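You operate a simulated robot arm through the tools that you are given. There is no shell and no other tool.

You are at the controls of a simulated two-armed robot. One attempt, no reset.

## Task
Put the purple block away and wipe the dust off the black tray with a damp pad.
Fine: block in the upper drawer, shut; yellow pad damped on the blue pad, then put back; the other block stays. Set down upright: what you pick out. Where these are worked on the way, their far stop is far enough and under half their travel is too little: upper drawer. What is to be rubbed or washed off counts as gone when no trace of it is left.
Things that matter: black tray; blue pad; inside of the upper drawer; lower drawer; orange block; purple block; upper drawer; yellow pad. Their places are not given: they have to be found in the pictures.

Only the result counts: the job must be done as asked and must still hold three seconds after the hand-in. Knocking over, shifting, dropping, spilling or breaking anything else fails it.

## Robot
Two 7-joint arms with two-finger parallel grippers on one trunk that stands fixed in place. Base frame: the origin is at the foot of the trunk, x ahead of it, y to its left, z up. Readings come in mm, degrees, newtons and seconds.
The left shoulder is at [60, 147, 468], the right one opposite. With the tool pointing down near the work surface each hand reaches from about 300 to 760 mm from the base axis, measured 20 degrees to its own side. Payload 3.43 kg a hand.
The TCP of each hand is the grasp point between the finger pads, 30 mm short of the fingertips. In the tool frame z runs along the fingers and y along their closing line. Largest opening 94 mm; finger width 28, thickness 10; the body of the gripper, 50 by 96 mm, starts 55 mm behind the TCP.
Orientation is that of the tool frame in the base frame, as a unit quaternion [x, y, z, w]. With the fingers straight down and closing along the base's y, the tool's x points along the base's -x, its y along +y and its z along -z.

## Interface
- The arms move only by the tool drive_tool. It takes "left_increments", "right_increments" or both (then of equal length, played together; a hand with none holds still); each is a list of rows, each a list of 7 numbers: the gripper command, from -1 (shut) to 1 (fully open), values between in proportion, then the shift along the tool's x, y, z in mm, then the turn, a rotation vector about the tool's x, y, z in degrees. In form: [[fingers, dx, dy, dz, wx, wy, wz], ...]. A call has 1 to 20 rows; each row is the pose to reach, as a shift and turn from the pose commanded when the call began, along the tool's axes at that moment. A row lasts 0.2 s, in which the tool goes at most 50 mm and 8.6 degrees; a call with a longer step from one row to the next is refused whole, and so is a gripper value outside its range. Where a pose cannot be reached the arm comes as near as it can. A force on the tool above 40 N (or 10 N above the force at the start of the call, whichever is more), or a blocked arm, ends the call early, and 0.2 s more pass. The fingers move at their own pace (about 72 mm/s each) and stop on an object; they squeeze with about 37 N. The grip force told is the motor's: it shows also when the fingers shut on nothing. Time passes only in rows, and 0.2 s behind the last, so rows that repeat a pose let the fingers close. The reply holds the time, the measured pose of the TCP, the force on the tool along the base axes, the opening and the grip force, in the units named above and with some noise, with the torque about the TCP (base axes, N m) and any sound that the robot's microphone picked up, and new pictures: "show" is both (left out), scene, wrist or none (wrist: the cameras of the hands that moved).
- Cameras (640 x 400 px; columns grow to the right, rows downward): "scene" is now at [44, -49.1, 1103.4]; the picture's right is [-0.55, -0.84, 0.00], its down [-0.47, 0.31, -0.82] and it looks along [0.69, -0.45, -0.57] (base axes); focal length 261 px, centre (320, 200). "left" rides on the left gripper at [76, -14, -102] in its tool frame; the picture's right is [0.18, 0.98, 0.00], its down [-0.75, 0.14, -0.64] and it looks along [-0.63, 0.12, 0.77] (tool axes); focal length 243 px, centre (320, 200). "right" rides on the right gripper at [76, 14, -103] in its tool frame; the picture's right is [-0.18, 0.98, 0.00], its down [-0.75, -0.14, -0.64] and it looks along [-0.63, -0.12, 0.77] (tool axes); focal length 243 px, centre (320, 200).
- move_column(by): slides the trunk up (or, below 0, down) by that many mm; the arms and the scene camera ride with it, the base frame stays. It gives what a move gives, with no picture.
- head_to(pan, tilt): turns the head with the scene camera to pan (to the left, within 86 degrees either way) and tilt (down, from -29 to 69), counted from straight ahead of the robot. It gives what a move gives, and a new picture of the scene camera.
- probe_pixels(camera, pixels): for up to 12 pixels [column, row] of the newest picture of that camera ("zoom" is the newest enlarged one), the place [x, y, z] in the base frame of the surface seen there, good to about 2 mm. It takes no simulated time.
- enlarge(camera, box): a new picture of the part [left, top, right, bottom] of that camera's present view, enlarged. It takes no simulated time.
- finish_job(): hands the job in; it is judged then, once.

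Leave the grippers open and the arms clear of the work at the hand-in unless told otherwise.

The tools are called as a command line: name --argument value ..., lists and objects as JSON in quotes. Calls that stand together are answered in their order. drive_tool: Moves the arms, as the interface text tells. Its arguments: {"type":"object","properties":{"left_increments":{"type":"array","items":{"type":"array","items":{"type":"number"}}},"right_increments":{"type":"array","items":{"type":"array","items":{"type":"number"}}},"show":{"type":"string","enum":["both","scene","wrist","none"]}},"required":[]} The other tools are called the same way: move_column (by) slides the trunk up or down; head_to (pan, tilt) turns the head that bears the scene camera; probe_pixels (camera, pixels) gives the place of the surface under pixels of a picture; enlarge (camera, box) takes an enlarged picture of a part of a camera's view; finish_job () hands the job in.

At the start:

```text
t: 0.0
left_ee_pos: [376.1, -58.5, 828.7]
left_orientation: [0.0, 1.0, 0.0, 0.0]
left_force: [-0.3, 0.0, -0.4]
left_torque: [0.0, 0.01, 0.0]
left_gripper_width: 94.2
left_gripper_force: 0.2
right_ee_pos: [297.9, -338.2, 904.6]
right_orientation: [0.0, 1.0, 0.0, 0.0]
right_force: [-1.0, -0.1, -0.3]
right_torque: [0.0, -0.03, 0.03]
right_gripper_width: 93.7
right_gripper_force: 0.1
trunk travel left (down, up): [-175.0, 75.0]
head pan, tilt: [-33.3, 34.6]
```

scene: 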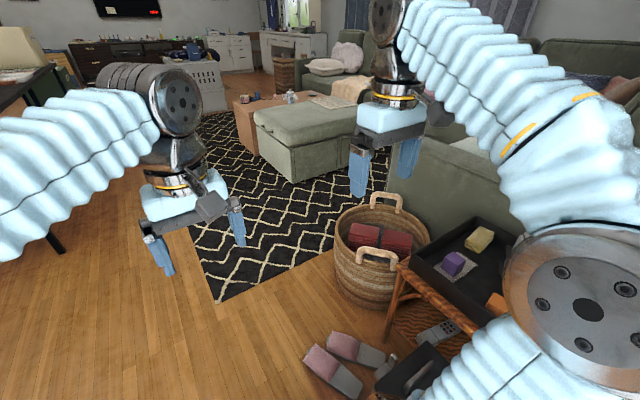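
right: 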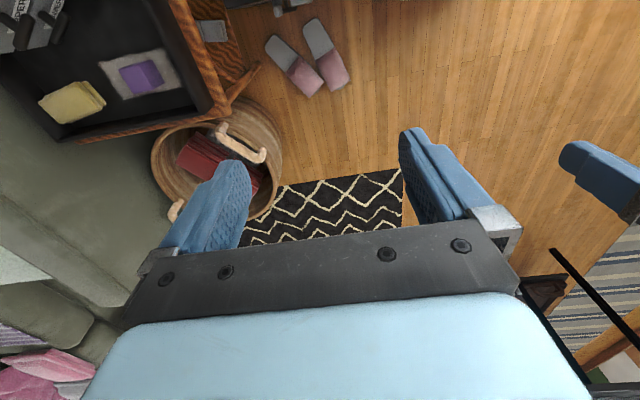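
left: 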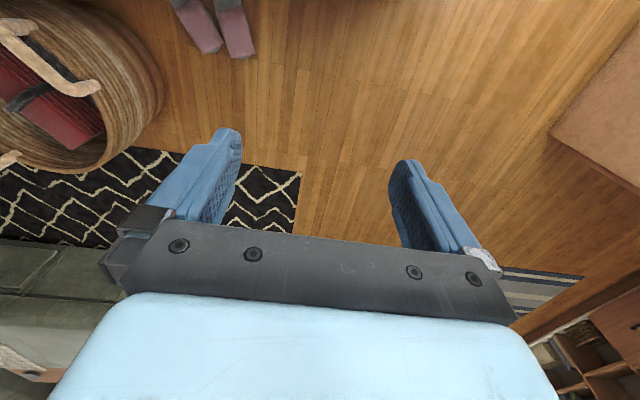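

The black tray with a purple block and a yellow pad shows at right around (465,260). I will turn the head to the right and down to see the whole work area.

head_to --pan -65 --tilt 45

```text
t: 1.0
left_ee_pos: [376.7, -58.5, 829.0]
left_orientation: [0.001, 1.0, 0.0, 0.0]
left_force: [0.4, 1.1, 0.2]
left_torque: [0.0, 0.02, 0.0]
left_gripper_width: 93.6
left_gripper_force: 0.0
right_ee_pos: [298.7, -338.6, 905.1]
right_orientation: [0.0, 1.0, 0.0, 0.0]
right_force: [0.4, 0.3, 0.3]
right_torque: [-0.02, 0.0, 0.02]
right_gripper_width: 94.0
right_gripper_force: 0.0
trunk travel left (down, up): [-175.0, 75.0]
head pan, tilt: [-65.0, 45.0]
```

scene: 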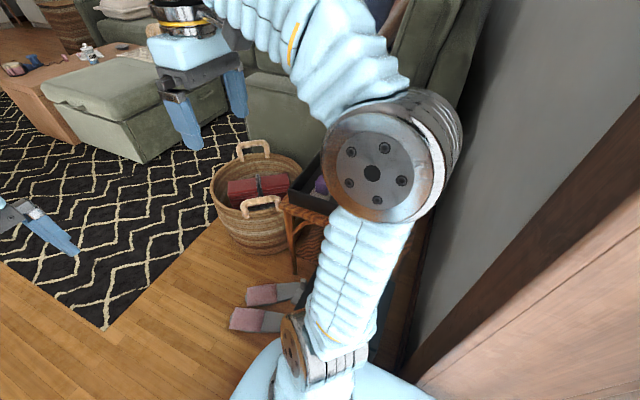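

The right arm blocks the view. I will probe the right camera's picture: yellow pad (72,100), purple block (140,75), tray corners, stand.

probe_pixels --camera "right" --pixels '[[72, 100], [140, 75], [110, 65], [60, 60], [70, 140], [195, 110], [165, 10], [225, 115], [15, 30], [210, 30], [185, 165], [230, 60]]'

enlarge --camera "right" --box '[0, 0, 280, 175]'

head_to --pan -45 --tilt 55

```text
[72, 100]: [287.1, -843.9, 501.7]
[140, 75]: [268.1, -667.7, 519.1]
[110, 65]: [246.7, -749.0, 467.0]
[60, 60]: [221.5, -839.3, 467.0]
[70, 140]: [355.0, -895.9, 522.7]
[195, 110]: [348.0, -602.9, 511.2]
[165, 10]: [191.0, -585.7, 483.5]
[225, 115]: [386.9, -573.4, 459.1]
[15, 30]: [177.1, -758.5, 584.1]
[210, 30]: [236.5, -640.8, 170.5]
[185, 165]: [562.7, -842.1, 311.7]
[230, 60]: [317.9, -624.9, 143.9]
```

```text
2.29 times, centred on (140, 88) of right
```

zoom: 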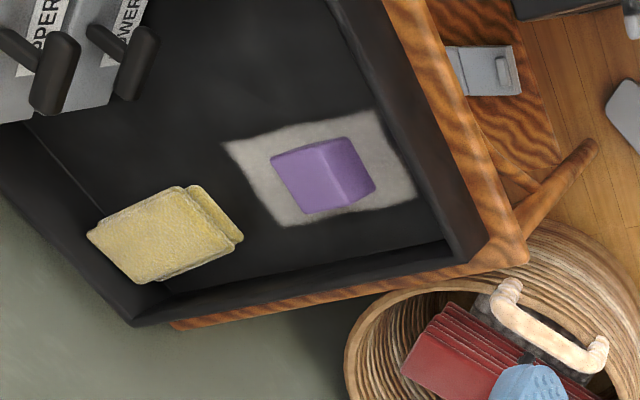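

```text
t: 1.8
left_ee_pos: [375.3, -58.2, 827.6]
left_orientation: [0.0, 1.0, 0.0, 0.0]
left_force: [-0.3, 0.4, -0.9]
left_torque: [0.01, 0.0, 0.02]
left_gripper_width: 93.5
left_gripper_force: 0.0
right_ee_pos: [299.1, -337.5, 904.6]
right_orientation: [0.0, 1.0, 0.0, 0.001]
right_force: [-0.3, 0.7, 0.5]
right_torque: [-0.03, -0.02, 0.01]
right_gripper_width: 94.1
right_gripper_force: 0.1
trunk travel left (down, up): [-175.0, 75.0]
head pan, tilt: [-45.0, 55.0]
```

scene: 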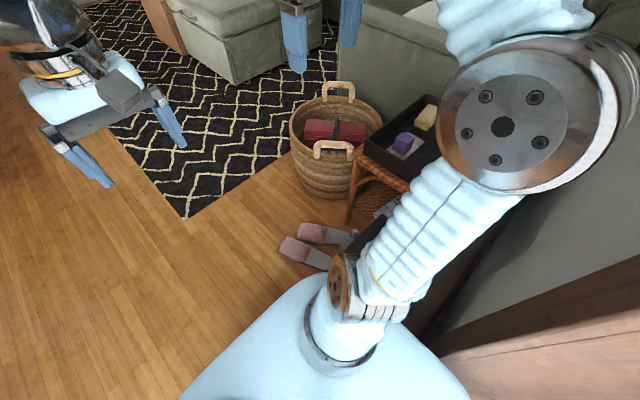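

The arm blocks the head's view. The tray lies to the robot's right (about x 180..380, y -580..-900, z 467), with drawers labelled UPPER/LOWER near x≤180. I will turn the right hand about the vertical so its camera looks to -y over the whole scene.

drive_tool --right_increments '[[1, 10, 0, 0, 0, 0, 8], [1, 20, 0, 0, 0, 0, 16], [1, 30, 0, 0, 0, 0, 24], [1, 40, 0, 0, 0, 0, 32], [1, 50, 0, 0, 0, 0, 40], [1, 60, 0, 0, 0, 0, 48], [1, 70, 0, 0, 0, 0, 56], [1, 80, 0, 0, 0, 0, 64], [1, 90, 0, 0, 0, 0, 72], [1, 100, 0, 0, 0, 0, 80], [1, 110, 0, 0, 0, 0, 85], [1, 110, 0, 0, 0, 0, 90]]'

```text
t: 4.4
left_ee_pos: [376.1, -59.0, 827.8]
left_orientation: [0.0, 1.0, 0.0, 0.0]
left_force: [0.5, -1.1, 0.9]
left_torque: [-0.03, 0.01, 0.0]
left_gripper_width: 94.0
left_gripper_force: 0.0
right_ee_pos: [187.4, -337.3, 904.4]
right_orientation: [0.708, 0.707, 0.0, -0.001]
right_force: [-0.4, 0.8, -0.8]
right_torque: [-0.02, 0.01, -0.02]
right_gripper_width: 94.1
right_gripper_force: 0.1
trunk travel left (down, up): [-175.0, 75.0]
head pan, tilt: [-45.0, 55.0]
```

scene: 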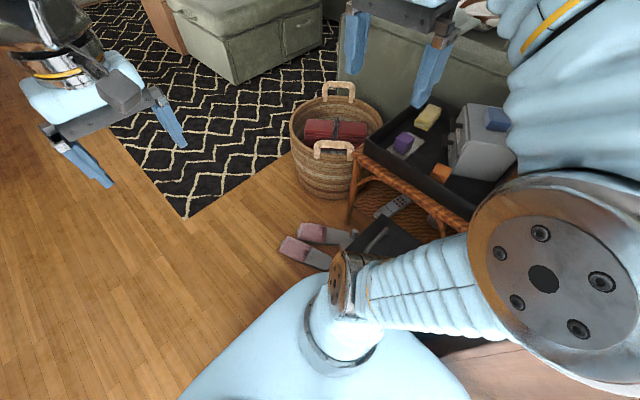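
right: 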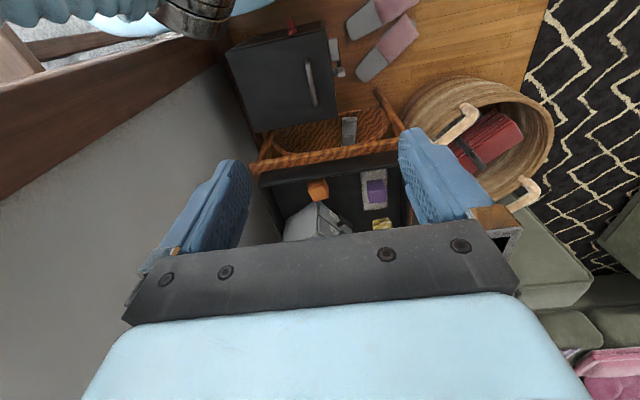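

Now I see the tray better, in the scene picture around (440,150): purple block on a dust patch, yellow pad, orange block, gray drawer unit with a blue pad on top. I enlarge both views.

enlarge --camera "scene" --box '[340, 80, 540, 230]'

enlarge --camera "right" --box '[240, 120, 440, 245]'

probe_pixels --camera "scene" --pixels '[[405, 140], [427, 117], [440, 172], [495, 118], [480, 150], [460, 140], [425, 150], [367, 146], [470, 206], [450, 125], [340, 320], [490, 180]]'

```text
2.67 times, centred on (440, 155) of scene
```

zoom: 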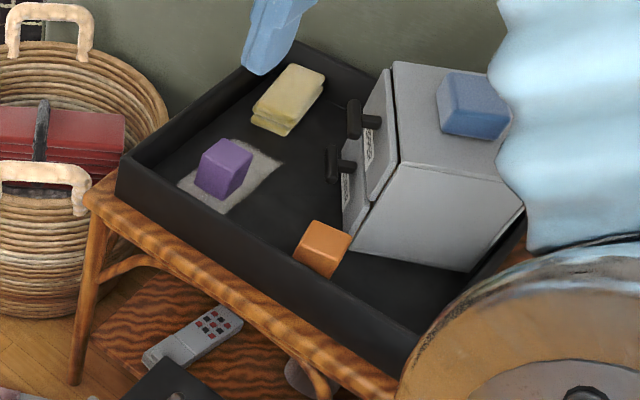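

```text
3.20 times, centred on (340, 182) of right
```

zoom: 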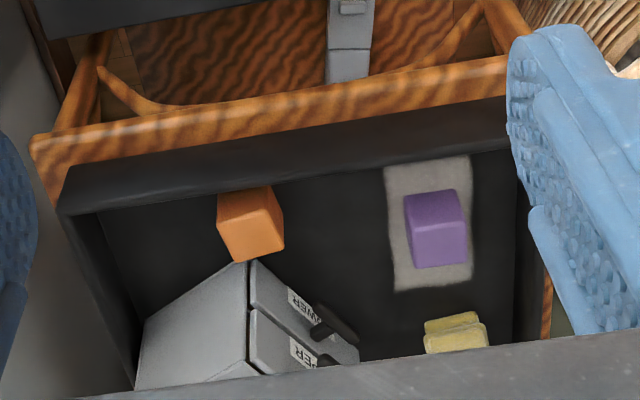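

```text
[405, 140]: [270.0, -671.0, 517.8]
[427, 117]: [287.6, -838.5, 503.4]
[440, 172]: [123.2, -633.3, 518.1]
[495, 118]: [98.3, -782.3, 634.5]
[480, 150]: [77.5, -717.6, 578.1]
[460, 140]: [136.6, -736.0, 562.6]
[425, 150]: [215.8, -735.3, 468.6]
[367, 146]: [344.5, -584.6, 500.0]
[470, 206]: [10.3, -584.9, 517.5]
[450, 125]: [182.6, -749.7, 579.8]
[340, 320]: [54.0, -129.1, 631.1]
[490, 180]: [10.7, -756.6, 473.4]
```

The gray patch under the purple block is the dust; the blue pad sits on the drawer unit. I move the right hand nearer for a closer picture.

drive_tool --right_increments '[[1, -30, 8, 20, 0, 0, 0], [1, -60, 16, 40, 0, 0, 0], [1, -90, 24, 60, 0, 0, 0], [1, -120, 30, 80, 0, 0, 0], [1, -143, 33, 100, 0, 0, 0]]'

```text
t: 5.6
left_ee_pos: [376.9, -57.6, 827.1]
left_orientation: [0.001, 1.0, 0.001, 0.001]
left_force: [-0.4, 0.0, -0.9]
left_torque: [-0.02, -0.02, 0.04]
left_gripper_width: 94.2
left_gripper_force: 0.1
right_ee_pos: [220.7, -480.9, 804.2]
right_orientation: [0.708, 0.707, 0.0, -0.001]
right_force: [-0.2, -0.4, 0.3]
right_torque: [0.0, -0.01, 0.02]
right_gripper_width: 93.9
right_gripper_force: 0.1
trunk travel left (down, up): [-175.0, 75.0]
head pan, tilt: [-45.0, 55.0]
```

scene: 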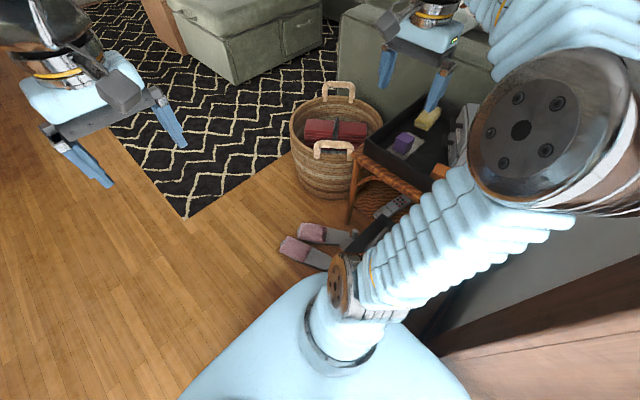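
right: 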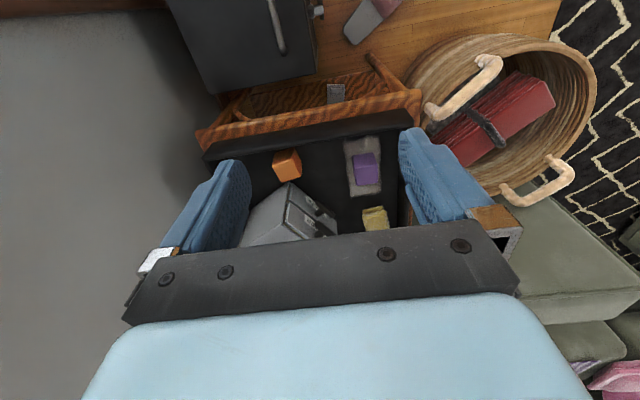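

I enlarge and probe this view.

enlarge --camera "right" --box '[200, 110, 424, 250]'

probe_pixels --camera "right" --pixels '[[100, 100], [60, 200], [180, 60], [285, 165], [290, 190], [265, 240], [308, 190], [320, 205], [210, 150], [400, 120], [330, 230], [378, 222]]'

```text
2.86 times, centred on (312, 180) of right
```

zoom: 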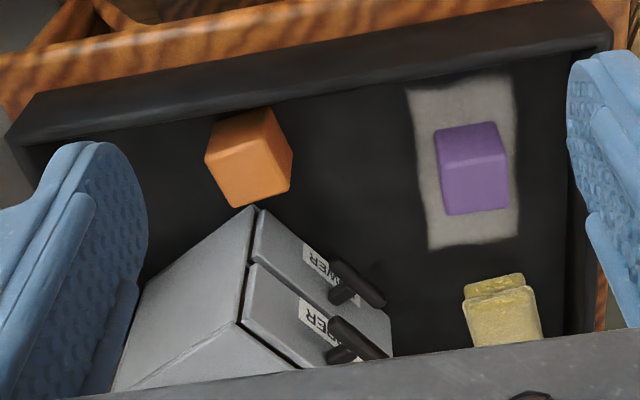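

```text
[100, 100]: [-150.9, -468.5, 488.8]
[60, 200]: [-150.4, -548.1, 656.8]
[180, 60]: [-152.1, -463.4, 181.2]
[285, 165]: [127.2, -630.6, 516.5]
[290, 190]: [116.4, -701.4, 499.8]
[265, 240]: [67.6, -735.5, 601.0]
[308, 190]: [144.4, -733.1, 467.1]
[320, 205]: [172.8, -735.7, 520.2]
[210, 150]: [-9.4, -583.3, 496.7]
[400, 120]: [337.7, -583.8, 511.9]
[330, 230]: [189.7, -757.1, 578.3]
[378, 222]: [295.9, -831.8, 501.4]
```

I probe details of the drawer unit and dust patch in the zoomed picture.

probe_pixels --camera "zoom" --pixels '[[256, 212], [252, 262], [242, 318], [300, 362], [385, 312], [388, 350], [345, 270], [375, 297], [340, 325], [375, 350], [320, 330], [180, 290]]'

probe_pixels --camera "zoom" --pixels '[[410, 92], [510, 78], [430, 247], [516, 235], [440, 140], [495, 128], [448, 212], [506, 205], [470, 345], [538, 335], [465, 285], [522, 277]]'

probe_pixels --camera "zoom" --pixels '[[215, 120], [270, 112], [290, 150], [230, 203], [206, 158], [290, 185], [30, 150], [600, 40], [580, 60], [560, 330], [470, 155], [250, 140]]'

```text
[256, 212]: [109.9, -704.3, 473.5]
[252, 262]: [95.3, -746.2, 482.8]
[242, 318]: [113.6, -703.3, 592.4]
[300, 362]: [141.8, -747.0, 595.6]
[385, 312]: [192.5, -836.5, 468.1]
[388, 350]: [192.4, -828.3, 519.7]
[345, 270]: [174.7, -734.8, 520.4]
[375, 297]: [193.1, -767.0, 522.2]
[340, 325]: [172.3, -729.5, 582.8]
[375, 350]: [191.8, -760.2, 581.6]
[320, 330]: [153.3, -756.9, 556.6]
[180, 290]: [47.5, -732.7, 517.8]
```

```text
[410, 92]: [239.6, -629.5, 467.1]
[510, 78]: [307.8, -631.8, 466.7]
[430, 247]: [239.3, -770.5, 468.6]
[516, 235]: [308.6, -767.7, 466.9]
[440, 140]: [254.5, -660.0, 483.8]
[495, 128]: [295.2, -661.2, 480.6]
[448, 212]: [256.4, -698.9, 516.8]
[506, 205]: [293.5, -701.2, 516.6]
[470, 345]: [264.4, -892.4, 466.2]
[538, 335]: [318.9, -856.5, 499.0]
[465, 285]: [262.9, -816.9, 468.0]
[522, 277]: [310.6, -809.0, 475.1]
```

```text
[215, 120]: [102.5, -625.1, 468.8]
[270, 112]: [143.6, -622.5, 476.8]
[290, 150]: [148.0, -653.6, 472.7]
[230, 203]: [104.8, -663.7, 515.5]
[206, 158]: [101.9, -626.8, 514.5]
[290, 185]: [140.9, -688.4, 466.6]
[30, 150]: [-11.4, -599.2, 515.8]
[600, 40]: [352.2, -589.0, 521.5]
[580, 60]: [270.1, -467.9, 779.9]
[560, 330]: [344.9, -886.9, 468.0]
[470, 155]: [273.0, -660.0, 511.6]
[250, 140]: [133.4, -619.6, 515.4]
```

Readings: dust patch x 239–308, y −630…−770 on the tray floor (z 467); purple block about 40×40×50 at (275,−680); yellow pad around (290,−845); the drawer unit's front faces roughly (0.86, 0.51). I take a closer look at the drawer fronts by turning the camera to face them.

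drive_tool --right_increments '[[1, -20, 0, 0, 0, 0, 8], [1, -40, 0, 0, 0, 0, 16], [1, -60, 0, 0, 0, 0, 24], [1, -80, 0, 0, 0, 0, 32], [1, -110, 0, 10, 0, 0, 40], [1, -140, 0, 20, 0, 0, 48], [1, -170, 0, 30, 0, 0, 56], [1, -200, 0, 40, 0, 0, 60]]'

```text
t: 7.4
left_ee_pos: [376.3, -58.0, 827.6]
left_orientation: [-0.001, 1.0, 0.0, 0.0]
left_force: [-0.7, 0.4, -0.1]
left_torque: [0.03, 0.01, 0.01]
left_gripper_width: 94.0
left_gripper_force: 0.1
right_ee_pos: [222.2, -680.8, 765.2]
right_orientation: [0.966, 0.258, 0.001, 0.0]
right_force: [-0.1, 0.8, 0.1]
right_torque: [-0.01, 0.02, -0.02]
right_gripper_width: 94.4
right_gripper_force: 0.0
trunk travel left (down, up): [-175.0, 75.0]
head pan, tilt: [-45.0, 55.0]
```

scene: 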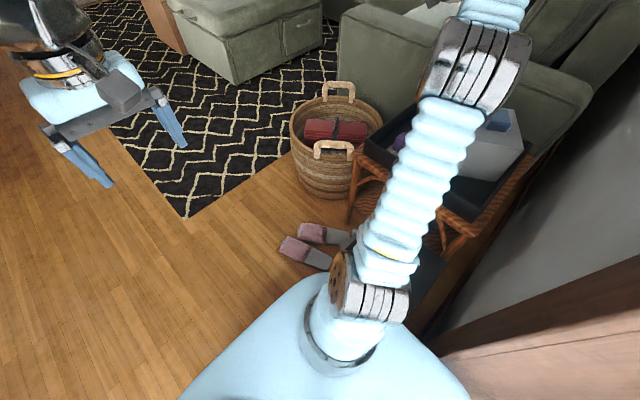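
right: 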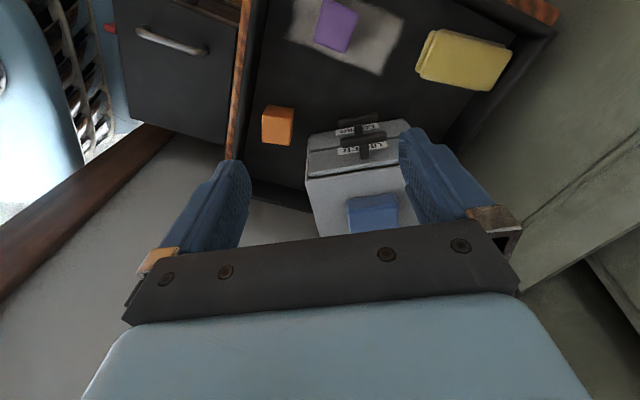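

Good view now: drawer unit at (360,175), yellow pad (462,58). I enlarge both and probe.

enlarge --camera "right" --box '[400, 10, 528, 90]'

probe_pixels --camera "right" --pixels '[[430, 32], [512, 50], [490, 90], [418, 73], [420, 62], [470, 60], [440, 30], [350, 205], [394, 195], [398, 222], [372, 213], [355, 230]]'

enlarge --camera "right" --box '[280, 100, 440, 240]'

probe_pixels --camera "zoom" --pixels '[[120, 145], [490, 80], [105, 205], [110, 295], [500, 200], [240, 195], [390, 185], [225, 130], [360, 120], [315, 210], [330, 165], [300, 240]]'

```text
5.00 times, centred on (464, 50) of right
```

zoom: 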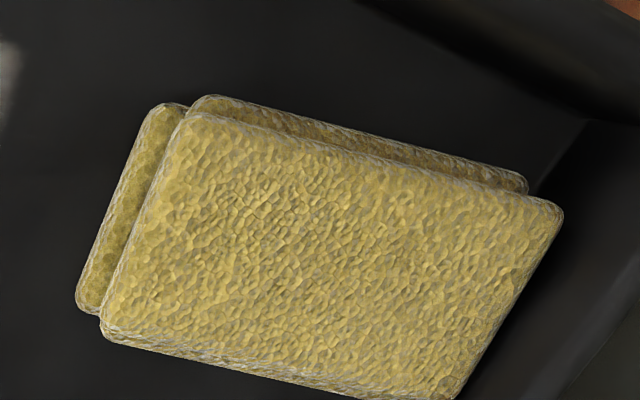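

```text
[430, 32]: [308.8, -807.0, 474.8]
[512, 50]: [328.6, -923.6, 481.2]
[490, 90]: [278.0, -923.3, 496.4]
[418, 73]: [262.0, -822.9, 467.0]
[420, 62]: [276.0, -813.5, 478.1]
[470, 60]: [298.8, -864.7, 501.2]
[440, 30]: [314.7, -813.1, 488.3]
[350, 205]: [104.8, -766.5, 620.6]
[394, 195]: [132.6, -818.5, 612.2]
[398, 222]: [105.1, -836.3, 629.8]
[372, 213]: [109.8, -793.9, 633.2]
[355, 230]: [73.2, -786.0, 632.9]
```

```text
2.86 times, centred on (360, 170) of right
```

zoom: 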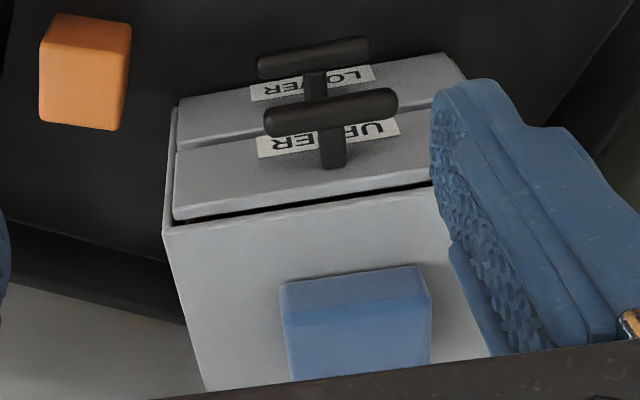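

```text
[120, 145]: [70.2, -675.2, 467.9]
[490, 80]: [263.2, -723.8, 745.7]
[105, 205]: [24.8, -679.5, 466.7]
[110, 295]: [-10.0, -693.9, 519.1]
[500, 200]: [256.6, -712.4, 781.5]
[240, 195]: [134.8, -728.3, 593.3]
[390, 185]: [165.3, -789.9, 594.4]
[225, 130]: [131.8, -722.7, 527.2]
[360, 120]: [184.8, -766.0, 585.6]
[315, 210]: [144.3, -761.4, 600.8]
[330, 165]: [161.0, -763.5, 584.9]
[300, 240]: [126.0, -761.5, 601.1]
```

The handle is a T: a bar in front of a stem. I probe the bar ends, stem and drawer front's edges more exactly.

probe_pixels --camera "zoom" --pixels '[[272, 122], [285, 118], [385, 103], [393, 103], [330, 112], [180, 212], [425, 180], [180, 158], [425, 118], [335, 150], [345, 110], [170, 232]]'

probe_pixels --camera "zoom" --pixels '[[265, 65], [366, 48], [285, 62], [180, 110], [445, 62], [190, 215], [410, 183], [285, 285], [428, 270], [430, 350], [292, 375], [350, 280]]'

```text
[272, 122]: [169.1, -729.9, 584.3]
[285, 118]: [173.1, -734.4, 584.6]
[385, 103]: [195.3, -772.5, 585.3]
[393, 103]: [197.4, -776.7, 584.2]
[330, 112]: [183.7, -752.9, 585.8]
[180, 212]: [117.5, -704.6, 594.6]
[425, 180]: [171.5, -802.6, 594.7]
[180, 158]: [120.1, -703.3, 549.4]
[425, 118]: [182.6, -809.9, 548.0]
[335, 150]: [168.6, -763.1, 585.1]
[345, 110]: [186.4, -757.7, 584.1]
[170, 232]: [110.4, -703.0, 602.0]
```

```text
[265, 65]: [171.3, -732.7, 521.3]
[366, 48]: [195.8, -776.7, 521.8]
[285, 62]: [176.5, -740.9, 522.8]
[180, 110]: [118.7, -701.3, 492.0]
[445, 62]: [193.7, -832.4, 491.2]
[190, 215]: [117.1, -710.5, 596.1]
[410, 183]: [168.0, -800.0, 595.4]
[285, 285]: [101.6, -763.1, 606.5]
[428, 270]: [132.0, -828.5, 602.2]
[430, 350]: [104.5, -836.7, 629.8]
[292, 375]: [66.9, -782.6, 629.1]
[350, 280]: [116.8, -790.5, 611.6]
```

The upper bar runs (169,−730)–(197,−777), top z 585, about 30 mm in front of the face; the face normal is n≈(0.866,0.5). I will grip the bar from above on the near side of its stem with a narrow opening (22 mm) so the rear finger fits in the gap. First turn and hover above.

drive_tool --right_increments '[[-0.53, -5, 2, 0, 0, 0, -8], [-0.53, -10, 4, 0, 0, 0, -16], [-0.53, -18, 6, 8, 0, 0, -24], [-0.53, -26, 8, 16, 0, 0, -32], [-0.53, -34, 10, 24, 0, 0, -40], [-0.53, -42, 13, 32, 0, 0, -48], [-0.53, -50, 16, 40, 0, 0, -56], [-0.53, -56, 18, 50, 0, 0, -64], [-0.53, -62, 20, 60, 0, 0, -72], [-0.53, -66, 22, 70, 0, 0, -80], [-0.53, -69.8, 23.5, 85, 0, 0, -87], [-0.53, -69.8, 23.5, 85, 0, 0, -90]]'

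```text
t: 10.0
left_ee_pos: [376.2, -58.5, 828.4]
left_orientation: [0.001, 1.0, -0.001, 0.0]
left_force: [0.2, 0.3, -1.0]
left_torque: [-0.01, 0.0, -0.01]
left_gripper_width: 94.3
left_gripper_force: 0.1
right_ee_pos: [173.2, -736.1, 679.1]
right_orientation: [0.499, 0.866, -0.001, 0.0]
right_force: [-0.2, 0.5, 0.3]
right_torque: [-0.01, -0.01, 0.01]
right_gripper_width: 22.0
right_gripper_force: 0.0
trunk travel left (down, up): [-175.0, 75.0]
head pan, tilt: [-45.0, 55.0]
```

scene: 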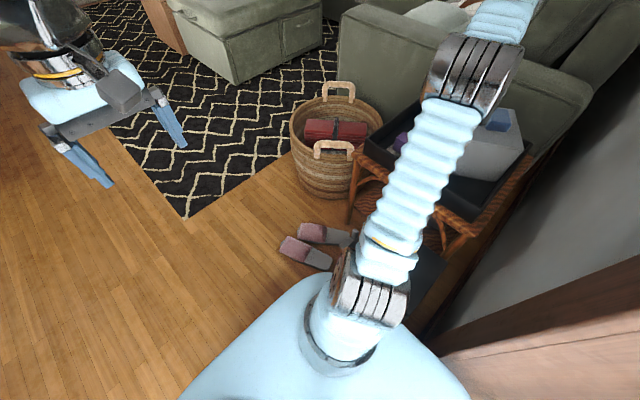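
right: 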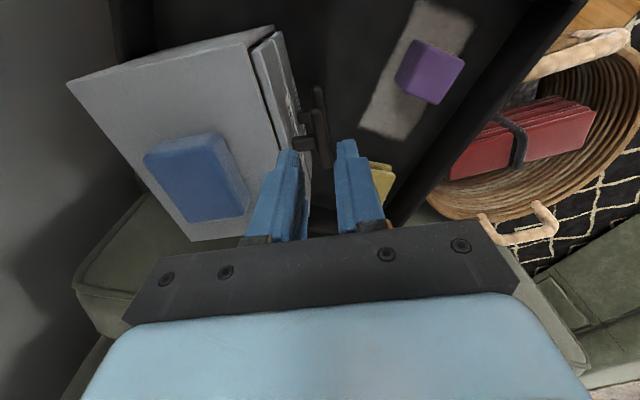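

The fingers straddle the bar's line at (320,130) in the picture. I descend to z ≈ 588.

drive_tool --right_increments '[[-0.53, 0, 0, 25, 0, 0, 0], [-0.53, 0, 0, 50, 0, 0, 0], [-0.53, 0, 0, 65, 0, 0, 0]]' --show "wrist"

```text
t: 10.8
left_ee_pos: [376.4, -58.9, 828.0]
left_orientation: [0.0, 1.0, 0.0, 0.0]
left_force: [0.7, 0.5, 1.0]
left_torque: [-0.01, 0.02, -0.03]
left_gripper_width: 94.0
left_gripper_force: 0.1
right_ee_pos: [172.4, -735.3, 612.7]
right_orientation: [0.5, 0.866, 0.0, 0.001]
right_force: [-0.2, 0.3, 0.4]
right_torque: [0.03, -0.02, 0.0]
right_gripper_width: 22.3
right_gripper_force: 0.0
trunk travel left (down, up): [-175.0, 75.0]
head pan, tilt: [-45.0, 55.0]
```

right: 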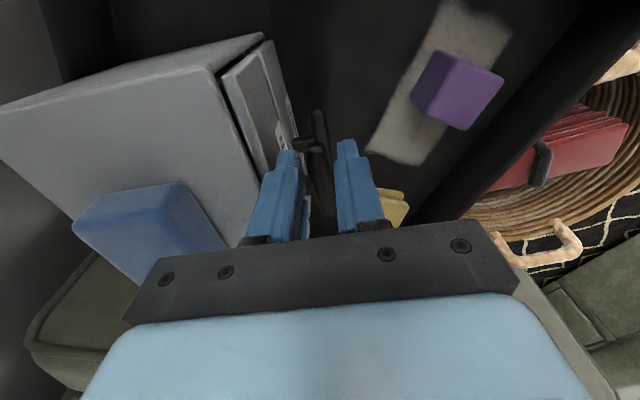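

enlarge --camera "right" --box '[240, 90, 400, 240]'

```text
2.67 times, centred on (320, 165) of right
```

zoom: 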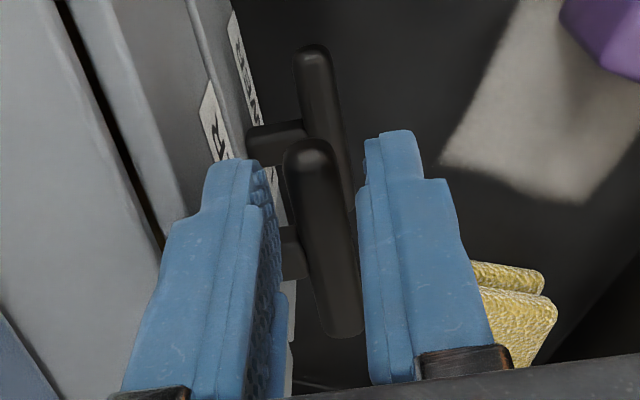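

The bar lies between the fingers. Continue down 25 mm.

drive_tool --right_increments '[[-0.53, 0, 0, 10, 0, 0, 0], [-0.53, 0, 0, 18, 0, 0, 0], [-0.53, 0, 0, 26, 0, 0, 0]]' --show "wrist"

```text
t: 11.6
left_ee_pos: [377.0, -58.7, 827.7]
left_orientation: [-0.001, 1.0, 0.0, 0.0]
left_force: [0.0, 0.0, 0.0]
left_torque: [0.01, -0.01, 0.0]
left_gripper_width: 93.6
left_gripper_force: 0.0
right_ee_pos: [172.1, -735.7, 588.2]
right_orientation: [0.499, 0.866, 0.0, 0.0]
right_force: [0.4, -0.1, -0.2]
right_torque: [0.0, -0.01, 0.01]
right_gripper_width: 22.1
right_gripper_force: 0.1
trunk travel left (down, up): [-175.0, 75.0]
head pan, tilt: [-45.0, 55.0]
```

right: 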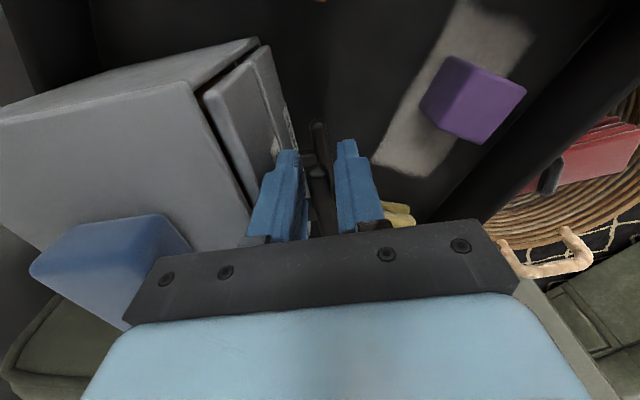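

No contact force. I close the fingers on the bar.

drive_tool --right_increments '[[-1, 0, 0, 26, 0, 0, 0], [-1, 0, 0, 26, 0, 0, 0], [-1, 0, 0, 26, 0, 0, 0]]' --show "wrist"

```text
t: 12.4
left_ee_pos: [376.8, -56.9, 828.9]
left_orientation: [0.0, 1.0, -0.001, 0.001]
left_force: [0.3, 0.7, 0.3]
left_torque: [-0.04, 0.01, 0.04]
left_gripper_width: 93.9
left_gripper_force: 0.0
right_ee_pos: [173.0, -735.4, 565.3]
right_orientation: [0.498, 0.867, -0.002, 0.002]
right_force: [4.9, -2.3, 28.0]
right_torque: [-0.45, 0.05, 0.07]
right_gripper_width: 17.2
right_gripper_force: 37.1
trunk travel left (down, up): [-175.0, 75.0]
head pan, tilt: [-45.0, 55.0]
```

right: 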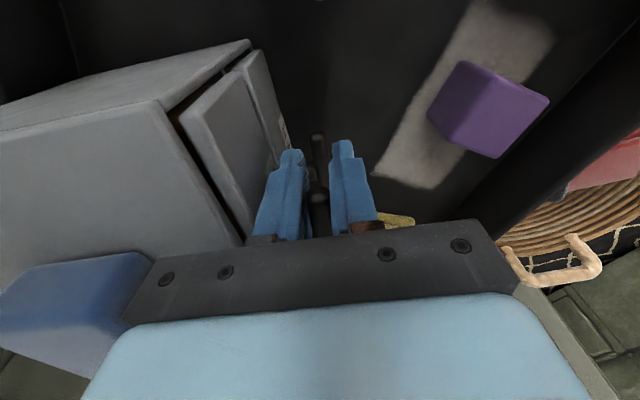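

My shift repeated the 26 mm by mistake (rows are relative to the call's start), so the fingers slid down the bar, with 28 N of friction. I release slightly, go back up 26 mm, then close with zero shift.

drive_tool --right_increments '[[-0.53, 0, 0, 0, 0, 0, 0], [-0.53, 0, 0, -13, 0, 0, 0], [-0.53, 0, 0, -26, 0, 0, 0], [-0.53, 0, 0, -26, 0, 0, 0], [-1, 0, 0, -26, 0, 0, 0], [-1, 0, 0, -26, 0, 0, 0]]' --show "wrist"

```text
t: 13.8
left_ee_pos: [376.4, -60.2, 827.7]
left_orientation: [-0.001, 1.0, 0.0, 0.0]
left_force: [0.1, -0.4, 0.1]
left_torque: [-0.01, -0.02, 0.01]
left_gripper_width: 94.2
left_gripper_force: 0.1
right_ee_pos: [172.2, -735.1, 587.8]
right_orientation: [0.5, 0.866, 0.001, -0.001]
right_force: [-1.3, 0.4, -0.6]
right_torque: [0.13, 0.06, 0.0]
right_gripper_width: 16.4
right_gripper_force: 37.0
trunk travel left (down, up): [-175.0, 75.0]
head pan, tilt: [-45.0, 55.0]
```

right: 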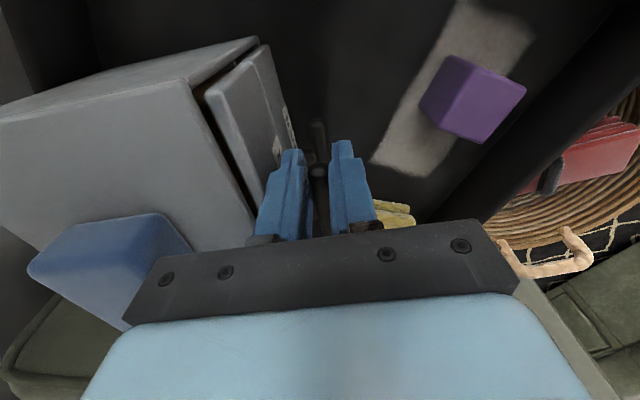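

Gripped cleanly with no vertical load. Now pull along tool +y (face normal) 60 mm.

drive_tool --right_increments '[[-1, 0, 8, 0, 0, 0, 0], [-1, 0, 18, 0, 0, 0, 0], [-1, 0, 28, 0, 0, 0, 0], [-1, 0, 38, 0, 0, 0, 0], [-1, 0, 48, 0, 0, 0, 0], [-1, 0, 60, 0, 0, 0, 0]]'

```text
t: 15.2
left_ee_pos: [376.9, -59.6, 828.8]
left_orientation: [0.0, 1.0, 0.0, 0.001]
left_force: [-0.3, -0.2, 0.3]
left_torque: [0.04, 0.01, 0.0]
left_gripper_width: 94.1
left_gripper_force: 0.1
right_ee_pos: [224.4, -705.0, 588.1]
right_orientation: [0.5, 0.866, 0.0, 0.0]
right_force: [-0.6, 0.1, -0.3]
right_torque: [0.01, -0.01, 0.04]
right_gripper_width: 16.8
right_gripper_force: 36.7
trunk travel left (down, up): [-175.0, 75.0]
head pan, tilt: [-45.0, 55.0]
```

scene: 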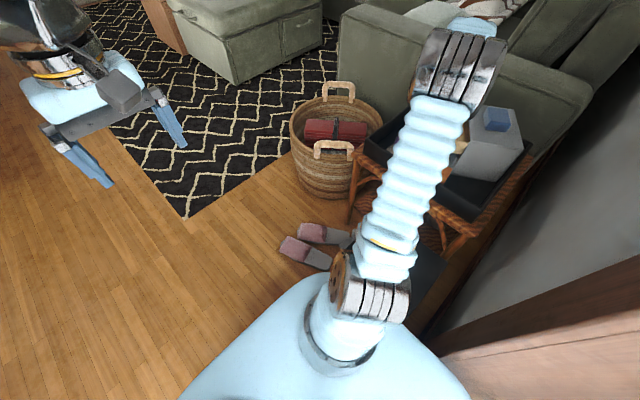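
right: 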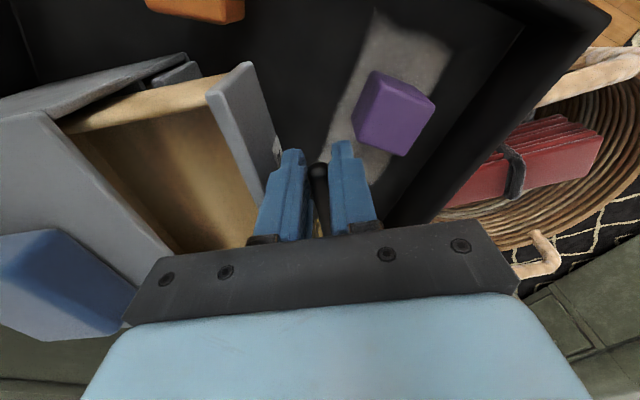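

The drawer slides freely. I pull on towards the far stop, in smaller steps.

drive_tool --right_increments '[[-1, 0, 6, 0, 0, 0, 0], [-1, 0, 12, 0, 0, 0, 0], [-1, 0, 18, 0, 0, 0, 0], [-1, 0, 24, 0, 0, 0, 0], [-1, 0, 30, 0, 0, 0, 0], [-1, 0, 36, 0, 0, 0, 0], [-1, 0, 42, 0, 0, 0, 0], [-1, 0, 48, 0, 0, 0, 0], [-1, 0, 54, 0, 0, 0, 0], [-1, 0, 60, 0, 0, 0, 0]]'

```text
t: 17.4
left_ee_pos: [375.8, -57.6, 828.1]
left_orientation: [0.0, 1.0, -0.001, 0.001]
left_force: [0.0, -0.3, 1.3]
left_torque: [-0.01, 0.01, 0.02]
left_gripper_width: 94.1
left_gripper_force: 0.2
right_ee_pos: [277.7, -675.7, 588.4]
right_orientation: [0.499, 0.867, 0.001, 0.0]
right_force: [-3.5, -1.5, 4.6]
right_torque: [-0.37, 0.45, -0.01]
right_gripper_width: 12.5
right_gripper_force: 37.4
trunk travel left (down, up): [-175.0, 75.0]
head pan, tilt: [-45.0, 55.0]
```

scene: 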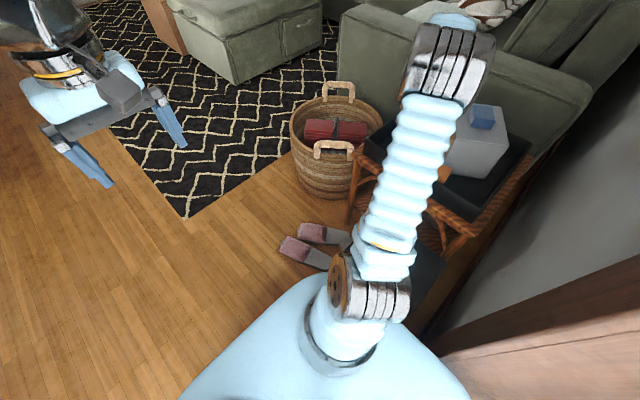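
right: 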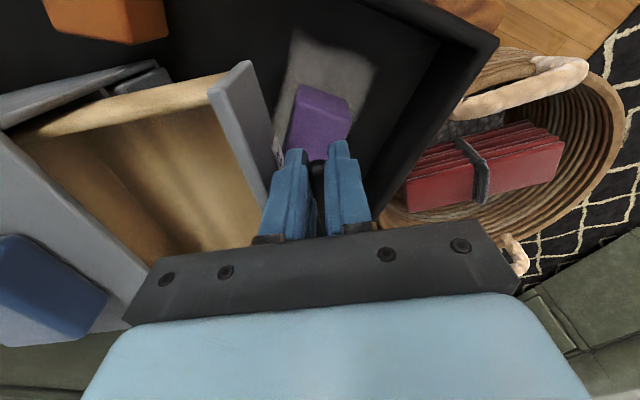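

The finger opening changed from 16.8 to 12.5 mm, so the drawer may have reached its stop. I look and probe.

enlarge --camera "right" --box '[180, 50, 400, 240]'

probe_pixels --camera "right" --pixels '[[245, 70], [225, 90], [258, 175], [218, 85], [150, 95], [30, 130], [100, 200], [180, 180], [200, 110], [316, 170], [130, 160], [60, 170]]'

```text
2.11 times, centred on (290, 145) of right
```

zoom: 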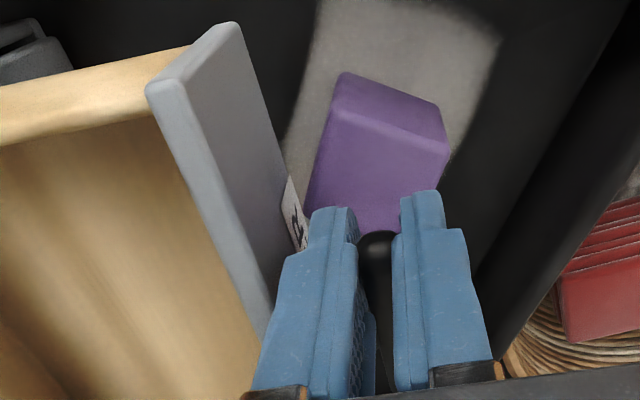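

```text
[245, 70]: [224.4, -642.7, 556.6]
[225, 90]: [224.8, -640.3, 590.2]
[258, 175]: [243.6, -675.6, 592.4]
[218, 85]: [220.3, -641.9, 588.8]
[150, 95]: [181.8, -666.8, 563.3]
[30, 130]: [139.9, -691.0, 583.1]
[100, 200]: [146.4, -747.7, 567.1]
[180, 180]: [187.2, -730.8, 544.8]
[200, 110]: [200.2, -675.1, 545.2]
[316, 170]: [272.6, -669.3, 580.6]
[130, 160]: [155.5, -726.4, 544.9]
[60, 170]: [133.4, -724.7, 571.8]
```

The drawer front has moved about 123 mm with the hand, and the drawer floor is at z 545. I pull on gently to see whether there is a stop.

drive_tool --right_increments '[[-1, 0, 5, 0, 0, 0, 0], [-1, 0, 10, 0, 0, 0, 0], [-1, 0, 15, 0, 0, 0, 0], [-1, 0, 20, 0, 0, 0, 0]]' --show "wrist"

```text
t: 18.4
left_ee_pos: [375.5, -57.6, 827.4]
left_orientation: [0.0, 1.0, 0.001, 0.001]
left_force: [-0.1, 1.1, 0.9]
left_torque: [0.03, 0.0, 0.02]
left_gripper_width: 94.2
left_gripper_force: 0.0
right_ee_pos: [292.9, -665.6, 587.7]
right_orientation: [0.501, 0.866, 0.0, 0.0]
right_force: [-3.0, -2.2, 1.1]
right_torque: [-0.37, 0.14, -0.08]
right_gripper_width: 12.9
right_gripper_force: 37.1
trunk travel left (down, up): [-175.0, 75.0]
head pan, tilt: [-45.0, 55.0]
```

right: 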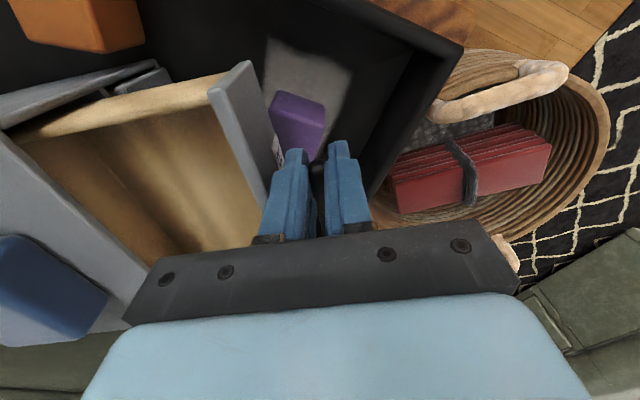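

I probe to see whether the drawer front followed and whether the block is unmoved.

probe_pixels --camera "right" --pixels '[[223, 90], [245, 70], [30, 125], [295, 110], [275, 100], [320, 110], [320, 125], [110, 170], [140, 250], [25, 150]]'

enlarge --camera "right" --box '[200, 40, 400, 240]'

```text
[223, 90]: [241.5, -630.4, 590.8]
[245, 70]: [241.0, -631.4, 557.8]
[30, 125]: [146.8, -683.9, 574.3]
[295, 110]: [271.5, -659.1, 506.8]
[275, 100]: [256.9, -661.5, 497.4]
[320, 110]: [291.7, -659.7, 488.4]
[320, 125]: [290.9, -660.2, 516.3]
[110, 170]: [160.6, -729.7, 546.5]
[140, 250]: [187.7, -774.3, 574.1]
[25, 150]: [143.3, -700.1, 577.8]
```

```text
2.00 times, centred on (300, 140) of right
```

zoom: 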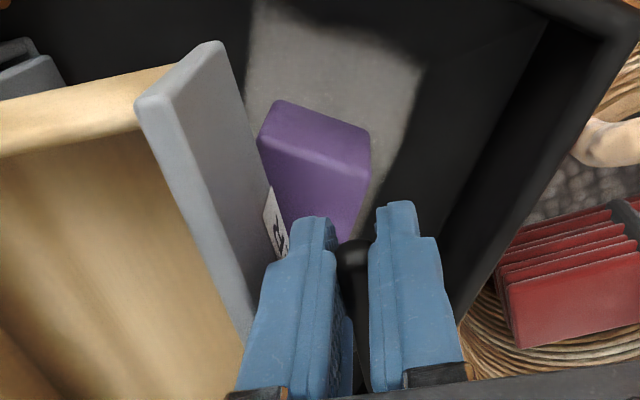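

The drawer is now out about 143 mm, and the panel passes above the block, which is unmoved. I keep pulling gently to find the far stop.

drive_tool --right_increments '[[-1, 0, 5, 0, 0, 0, 0], [-1, 0, 10, 0, 0, 0, 0], [-1, 0, 15, 0, 0, 0, 0], [-1, 0, 20, 0, 0, 0, 0]]' --show "wrist"

```text
t: 19.4
left_ee_pos: [377.4, -58.4, 828.3]
left_orientation: [0.0, 1.0, 0.0, 0.0]
left_force: [0.1, 0.5, 0.7]
left_torque: [0.0, 0.0, 0.0]
left_gripper_width: 94.0
left_gripper_force: 0.0
right_ee_pos: [311.7, -654.8, 587.9]
right_orientation: [0.499, 0.867, -0.001, 0.0]
right_force: [-2.3, -1.8, 2.3]
right_torque: [0.02, 0.36, 0.03]
right_gripper_width: 12.6
right_gripper_force: 36.7
trunk travel left (down, up): [-175.0, 75.0]
head pan, tilt: [-45.0, 55.0]
```

right: 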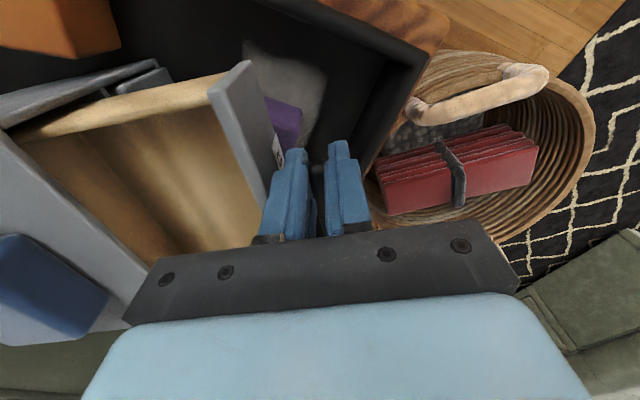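

Worry: the unit's body and the blue pad look unchanged relative to the hand, so the whole unit may be sliding with me. I check its corner positions.

probe_pixels --camera "right" --pixels '[[5, 135], [60, 240], [120, 310], [50, 245], [10, 240], [105, 300], [30, 300], [228, 88], [130, 75], [15, 115], [60, 40], [100, 45]]'

head_to --pan -60 --tilt 45

```text
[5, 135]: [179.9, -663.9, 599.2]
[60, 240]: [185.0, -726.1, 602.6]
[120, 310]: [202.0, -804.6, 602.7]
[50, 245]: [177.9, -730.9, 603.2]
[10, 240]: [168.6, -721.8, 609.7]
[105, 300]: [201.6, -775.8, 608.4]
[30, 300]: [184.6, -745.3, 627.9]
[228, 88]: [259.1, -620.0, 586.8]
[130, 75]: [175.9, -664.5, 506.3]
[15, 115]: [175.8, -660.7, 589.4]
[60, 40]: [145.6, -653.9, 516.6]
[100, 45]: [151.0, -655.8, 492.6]
```

```text
t: 20.2
left_ee_pos: [375.1, -58.4, 828.7]
left_orientation: [0.0, 1.0, 0.0, 0.0]
left_force: [-0.5, 0.3, 0.8]
left_torque: [0.0, -0.04, -0.02]
left_gripper_width: 93.9
left_gripper_force: 0.0
right_ee_pos: [312.1, -656.1, 588.4]
right_orientation: [0.5, 0.866, 0.0, 0.0]
right_force: [-2.8, -0.3, 3.2]
right_torque: [0.11, 0.4, 0.01]
right_gripper_width: 12.7
right_gripper_force: 37.2
trunk travel left (down, up): [-175.0, 75.0]
head pan, tilt: [-60.0, 45.0]
```

scene: 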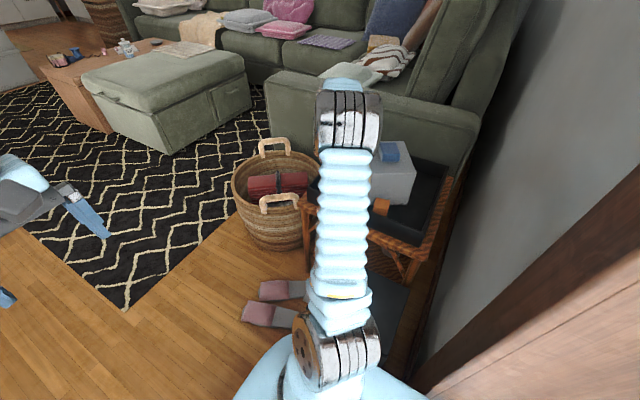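

Confirmed: the drawer's stop was at about 84 mm, and after that I dragged the whole unit about 80 mm along n (corner from (110,−703) to (180,−664)). I must bring it back. First I check that the purple block is unmoved.

enlarge --camera "right" --box '[220, 50, 340, 170]'

probe_pixels --camera "right" --pixels '[[285, 115], [298, 115], [299, 135], [272, 98], [292, 105], [300, 106], [260, 105], [60, 30], [115, 30]]'

```text
3.33 times, centred on (280, 110) of right
```

zoom: 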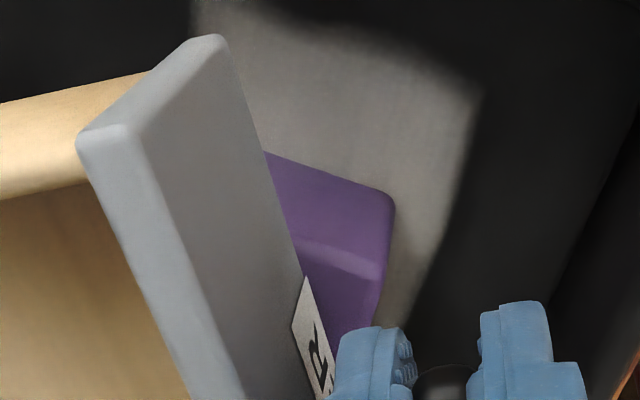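

```text
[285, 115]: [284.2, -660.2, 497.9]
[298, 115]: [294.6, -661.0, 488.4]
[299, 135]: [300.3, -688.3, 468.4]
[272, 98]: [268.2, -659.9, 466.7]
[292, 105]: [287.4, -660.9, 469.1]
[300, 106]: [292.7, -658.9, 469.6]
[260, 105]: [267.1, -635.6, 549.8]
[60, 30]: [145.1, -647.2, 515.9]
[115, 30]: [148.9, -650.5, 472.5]
```

The block is unmoved. I push back along −n: about 84 mm closes the drawer, then the unit slides back home; total about 160 mm. First 150.

drive_tool --right_increments '[[-1, 0, -8, 0, 0, 0, 0], [-1, 0, -18, 0, 0, 0, 0], [-1, 0, -28, 0, 0, 0, 0], [-1, 0, -38, 0, 0, 0, 0], [-1, 0, -48, 0, 0, 0, 0], [-1, 0, -58, 0, 0, 0, 0], [-1, 0, -68, 0, 0, 0, 0], [-1, 0, -76, 0, 0, 0, 0], [-1, 0, -82, 0, 0, 0, 0], [-1, 0, -88, 0, 0, 0, 0]]' --show "wrist"

```text
t: 22.4
left_ee_pos: [375.6, -56.0, 829.0]
left_orientation: [-0.001, 1.0, 0.0, -0.001]
left_force: [0.1, 0.1, 0.3]
left_torque: [0.02, -0.01, 0.01]
left_gripper_width: 94.1
left_gripper_force: 0.1
right_ee_pos: [235.5, -698.8, 591.3]
right_orientation: [0.499, 0.866, 0.0, 0.002]
right_force: [9.2, 1.3, 25.1]
right_torque: [0.73, 0.4, -0.1]
right_gripper_width: 12.6
right_gripper_force: 37.0
trunk travel left (down, up): [-175.0, 75.0]
head pan, tilt: [-60.0, 45.0]
```

right: 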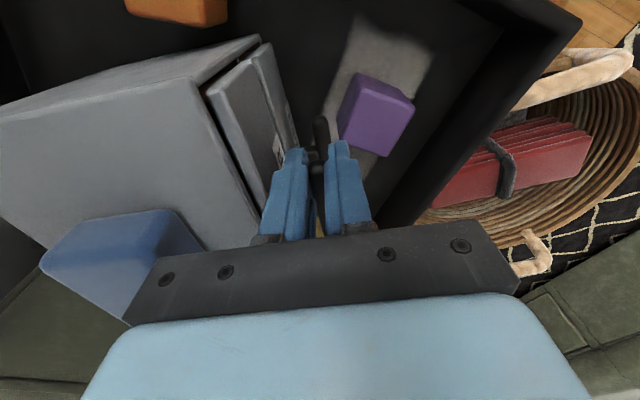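

There is 25 N upward force on the tool and z rose to 591, so something is riding up. I look closely before continuing.

enlarge --camera "right" --box '[0, 20, 340, 240]'

probe_pixels --camera "right" --pixels '[[195, 88], [250, 200], [10, 120], [100, 120], [240, 45], [150, 180], [215, 100], [245, 80], [265, 60], [120, 90], [185, 215], [60, 240]]'

enlarge --camera "scene" --box '[280, 100, 480, 260]'

```text
1.82 times, centred on (170, 130) of right
```

zoom: 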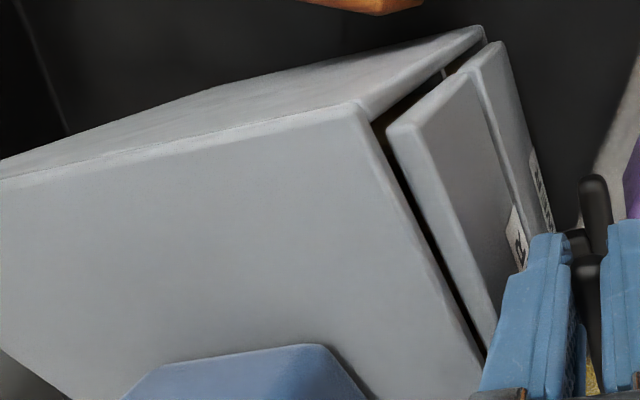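

```text
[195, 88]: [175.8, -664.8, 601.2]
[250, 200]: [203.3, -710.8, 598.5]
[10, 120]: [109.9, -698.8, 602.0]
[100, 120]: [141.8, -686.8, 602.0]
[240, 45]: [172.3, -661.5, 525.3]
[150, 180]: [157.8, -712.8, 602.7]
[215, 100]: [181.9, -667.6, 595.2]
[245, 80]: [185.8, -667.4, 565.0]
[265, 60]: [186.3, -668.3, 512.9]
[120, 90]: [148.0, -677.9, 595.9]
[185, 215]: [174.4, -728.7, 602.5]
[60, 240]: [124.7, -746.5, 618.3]
```

```text
2.50 times, centred on (380, 180) of scene
```

zoom: 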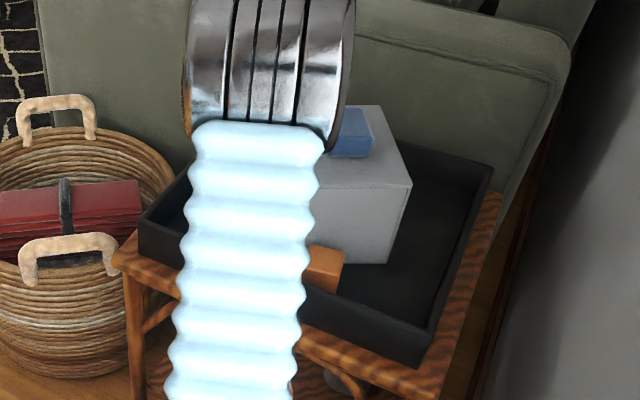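

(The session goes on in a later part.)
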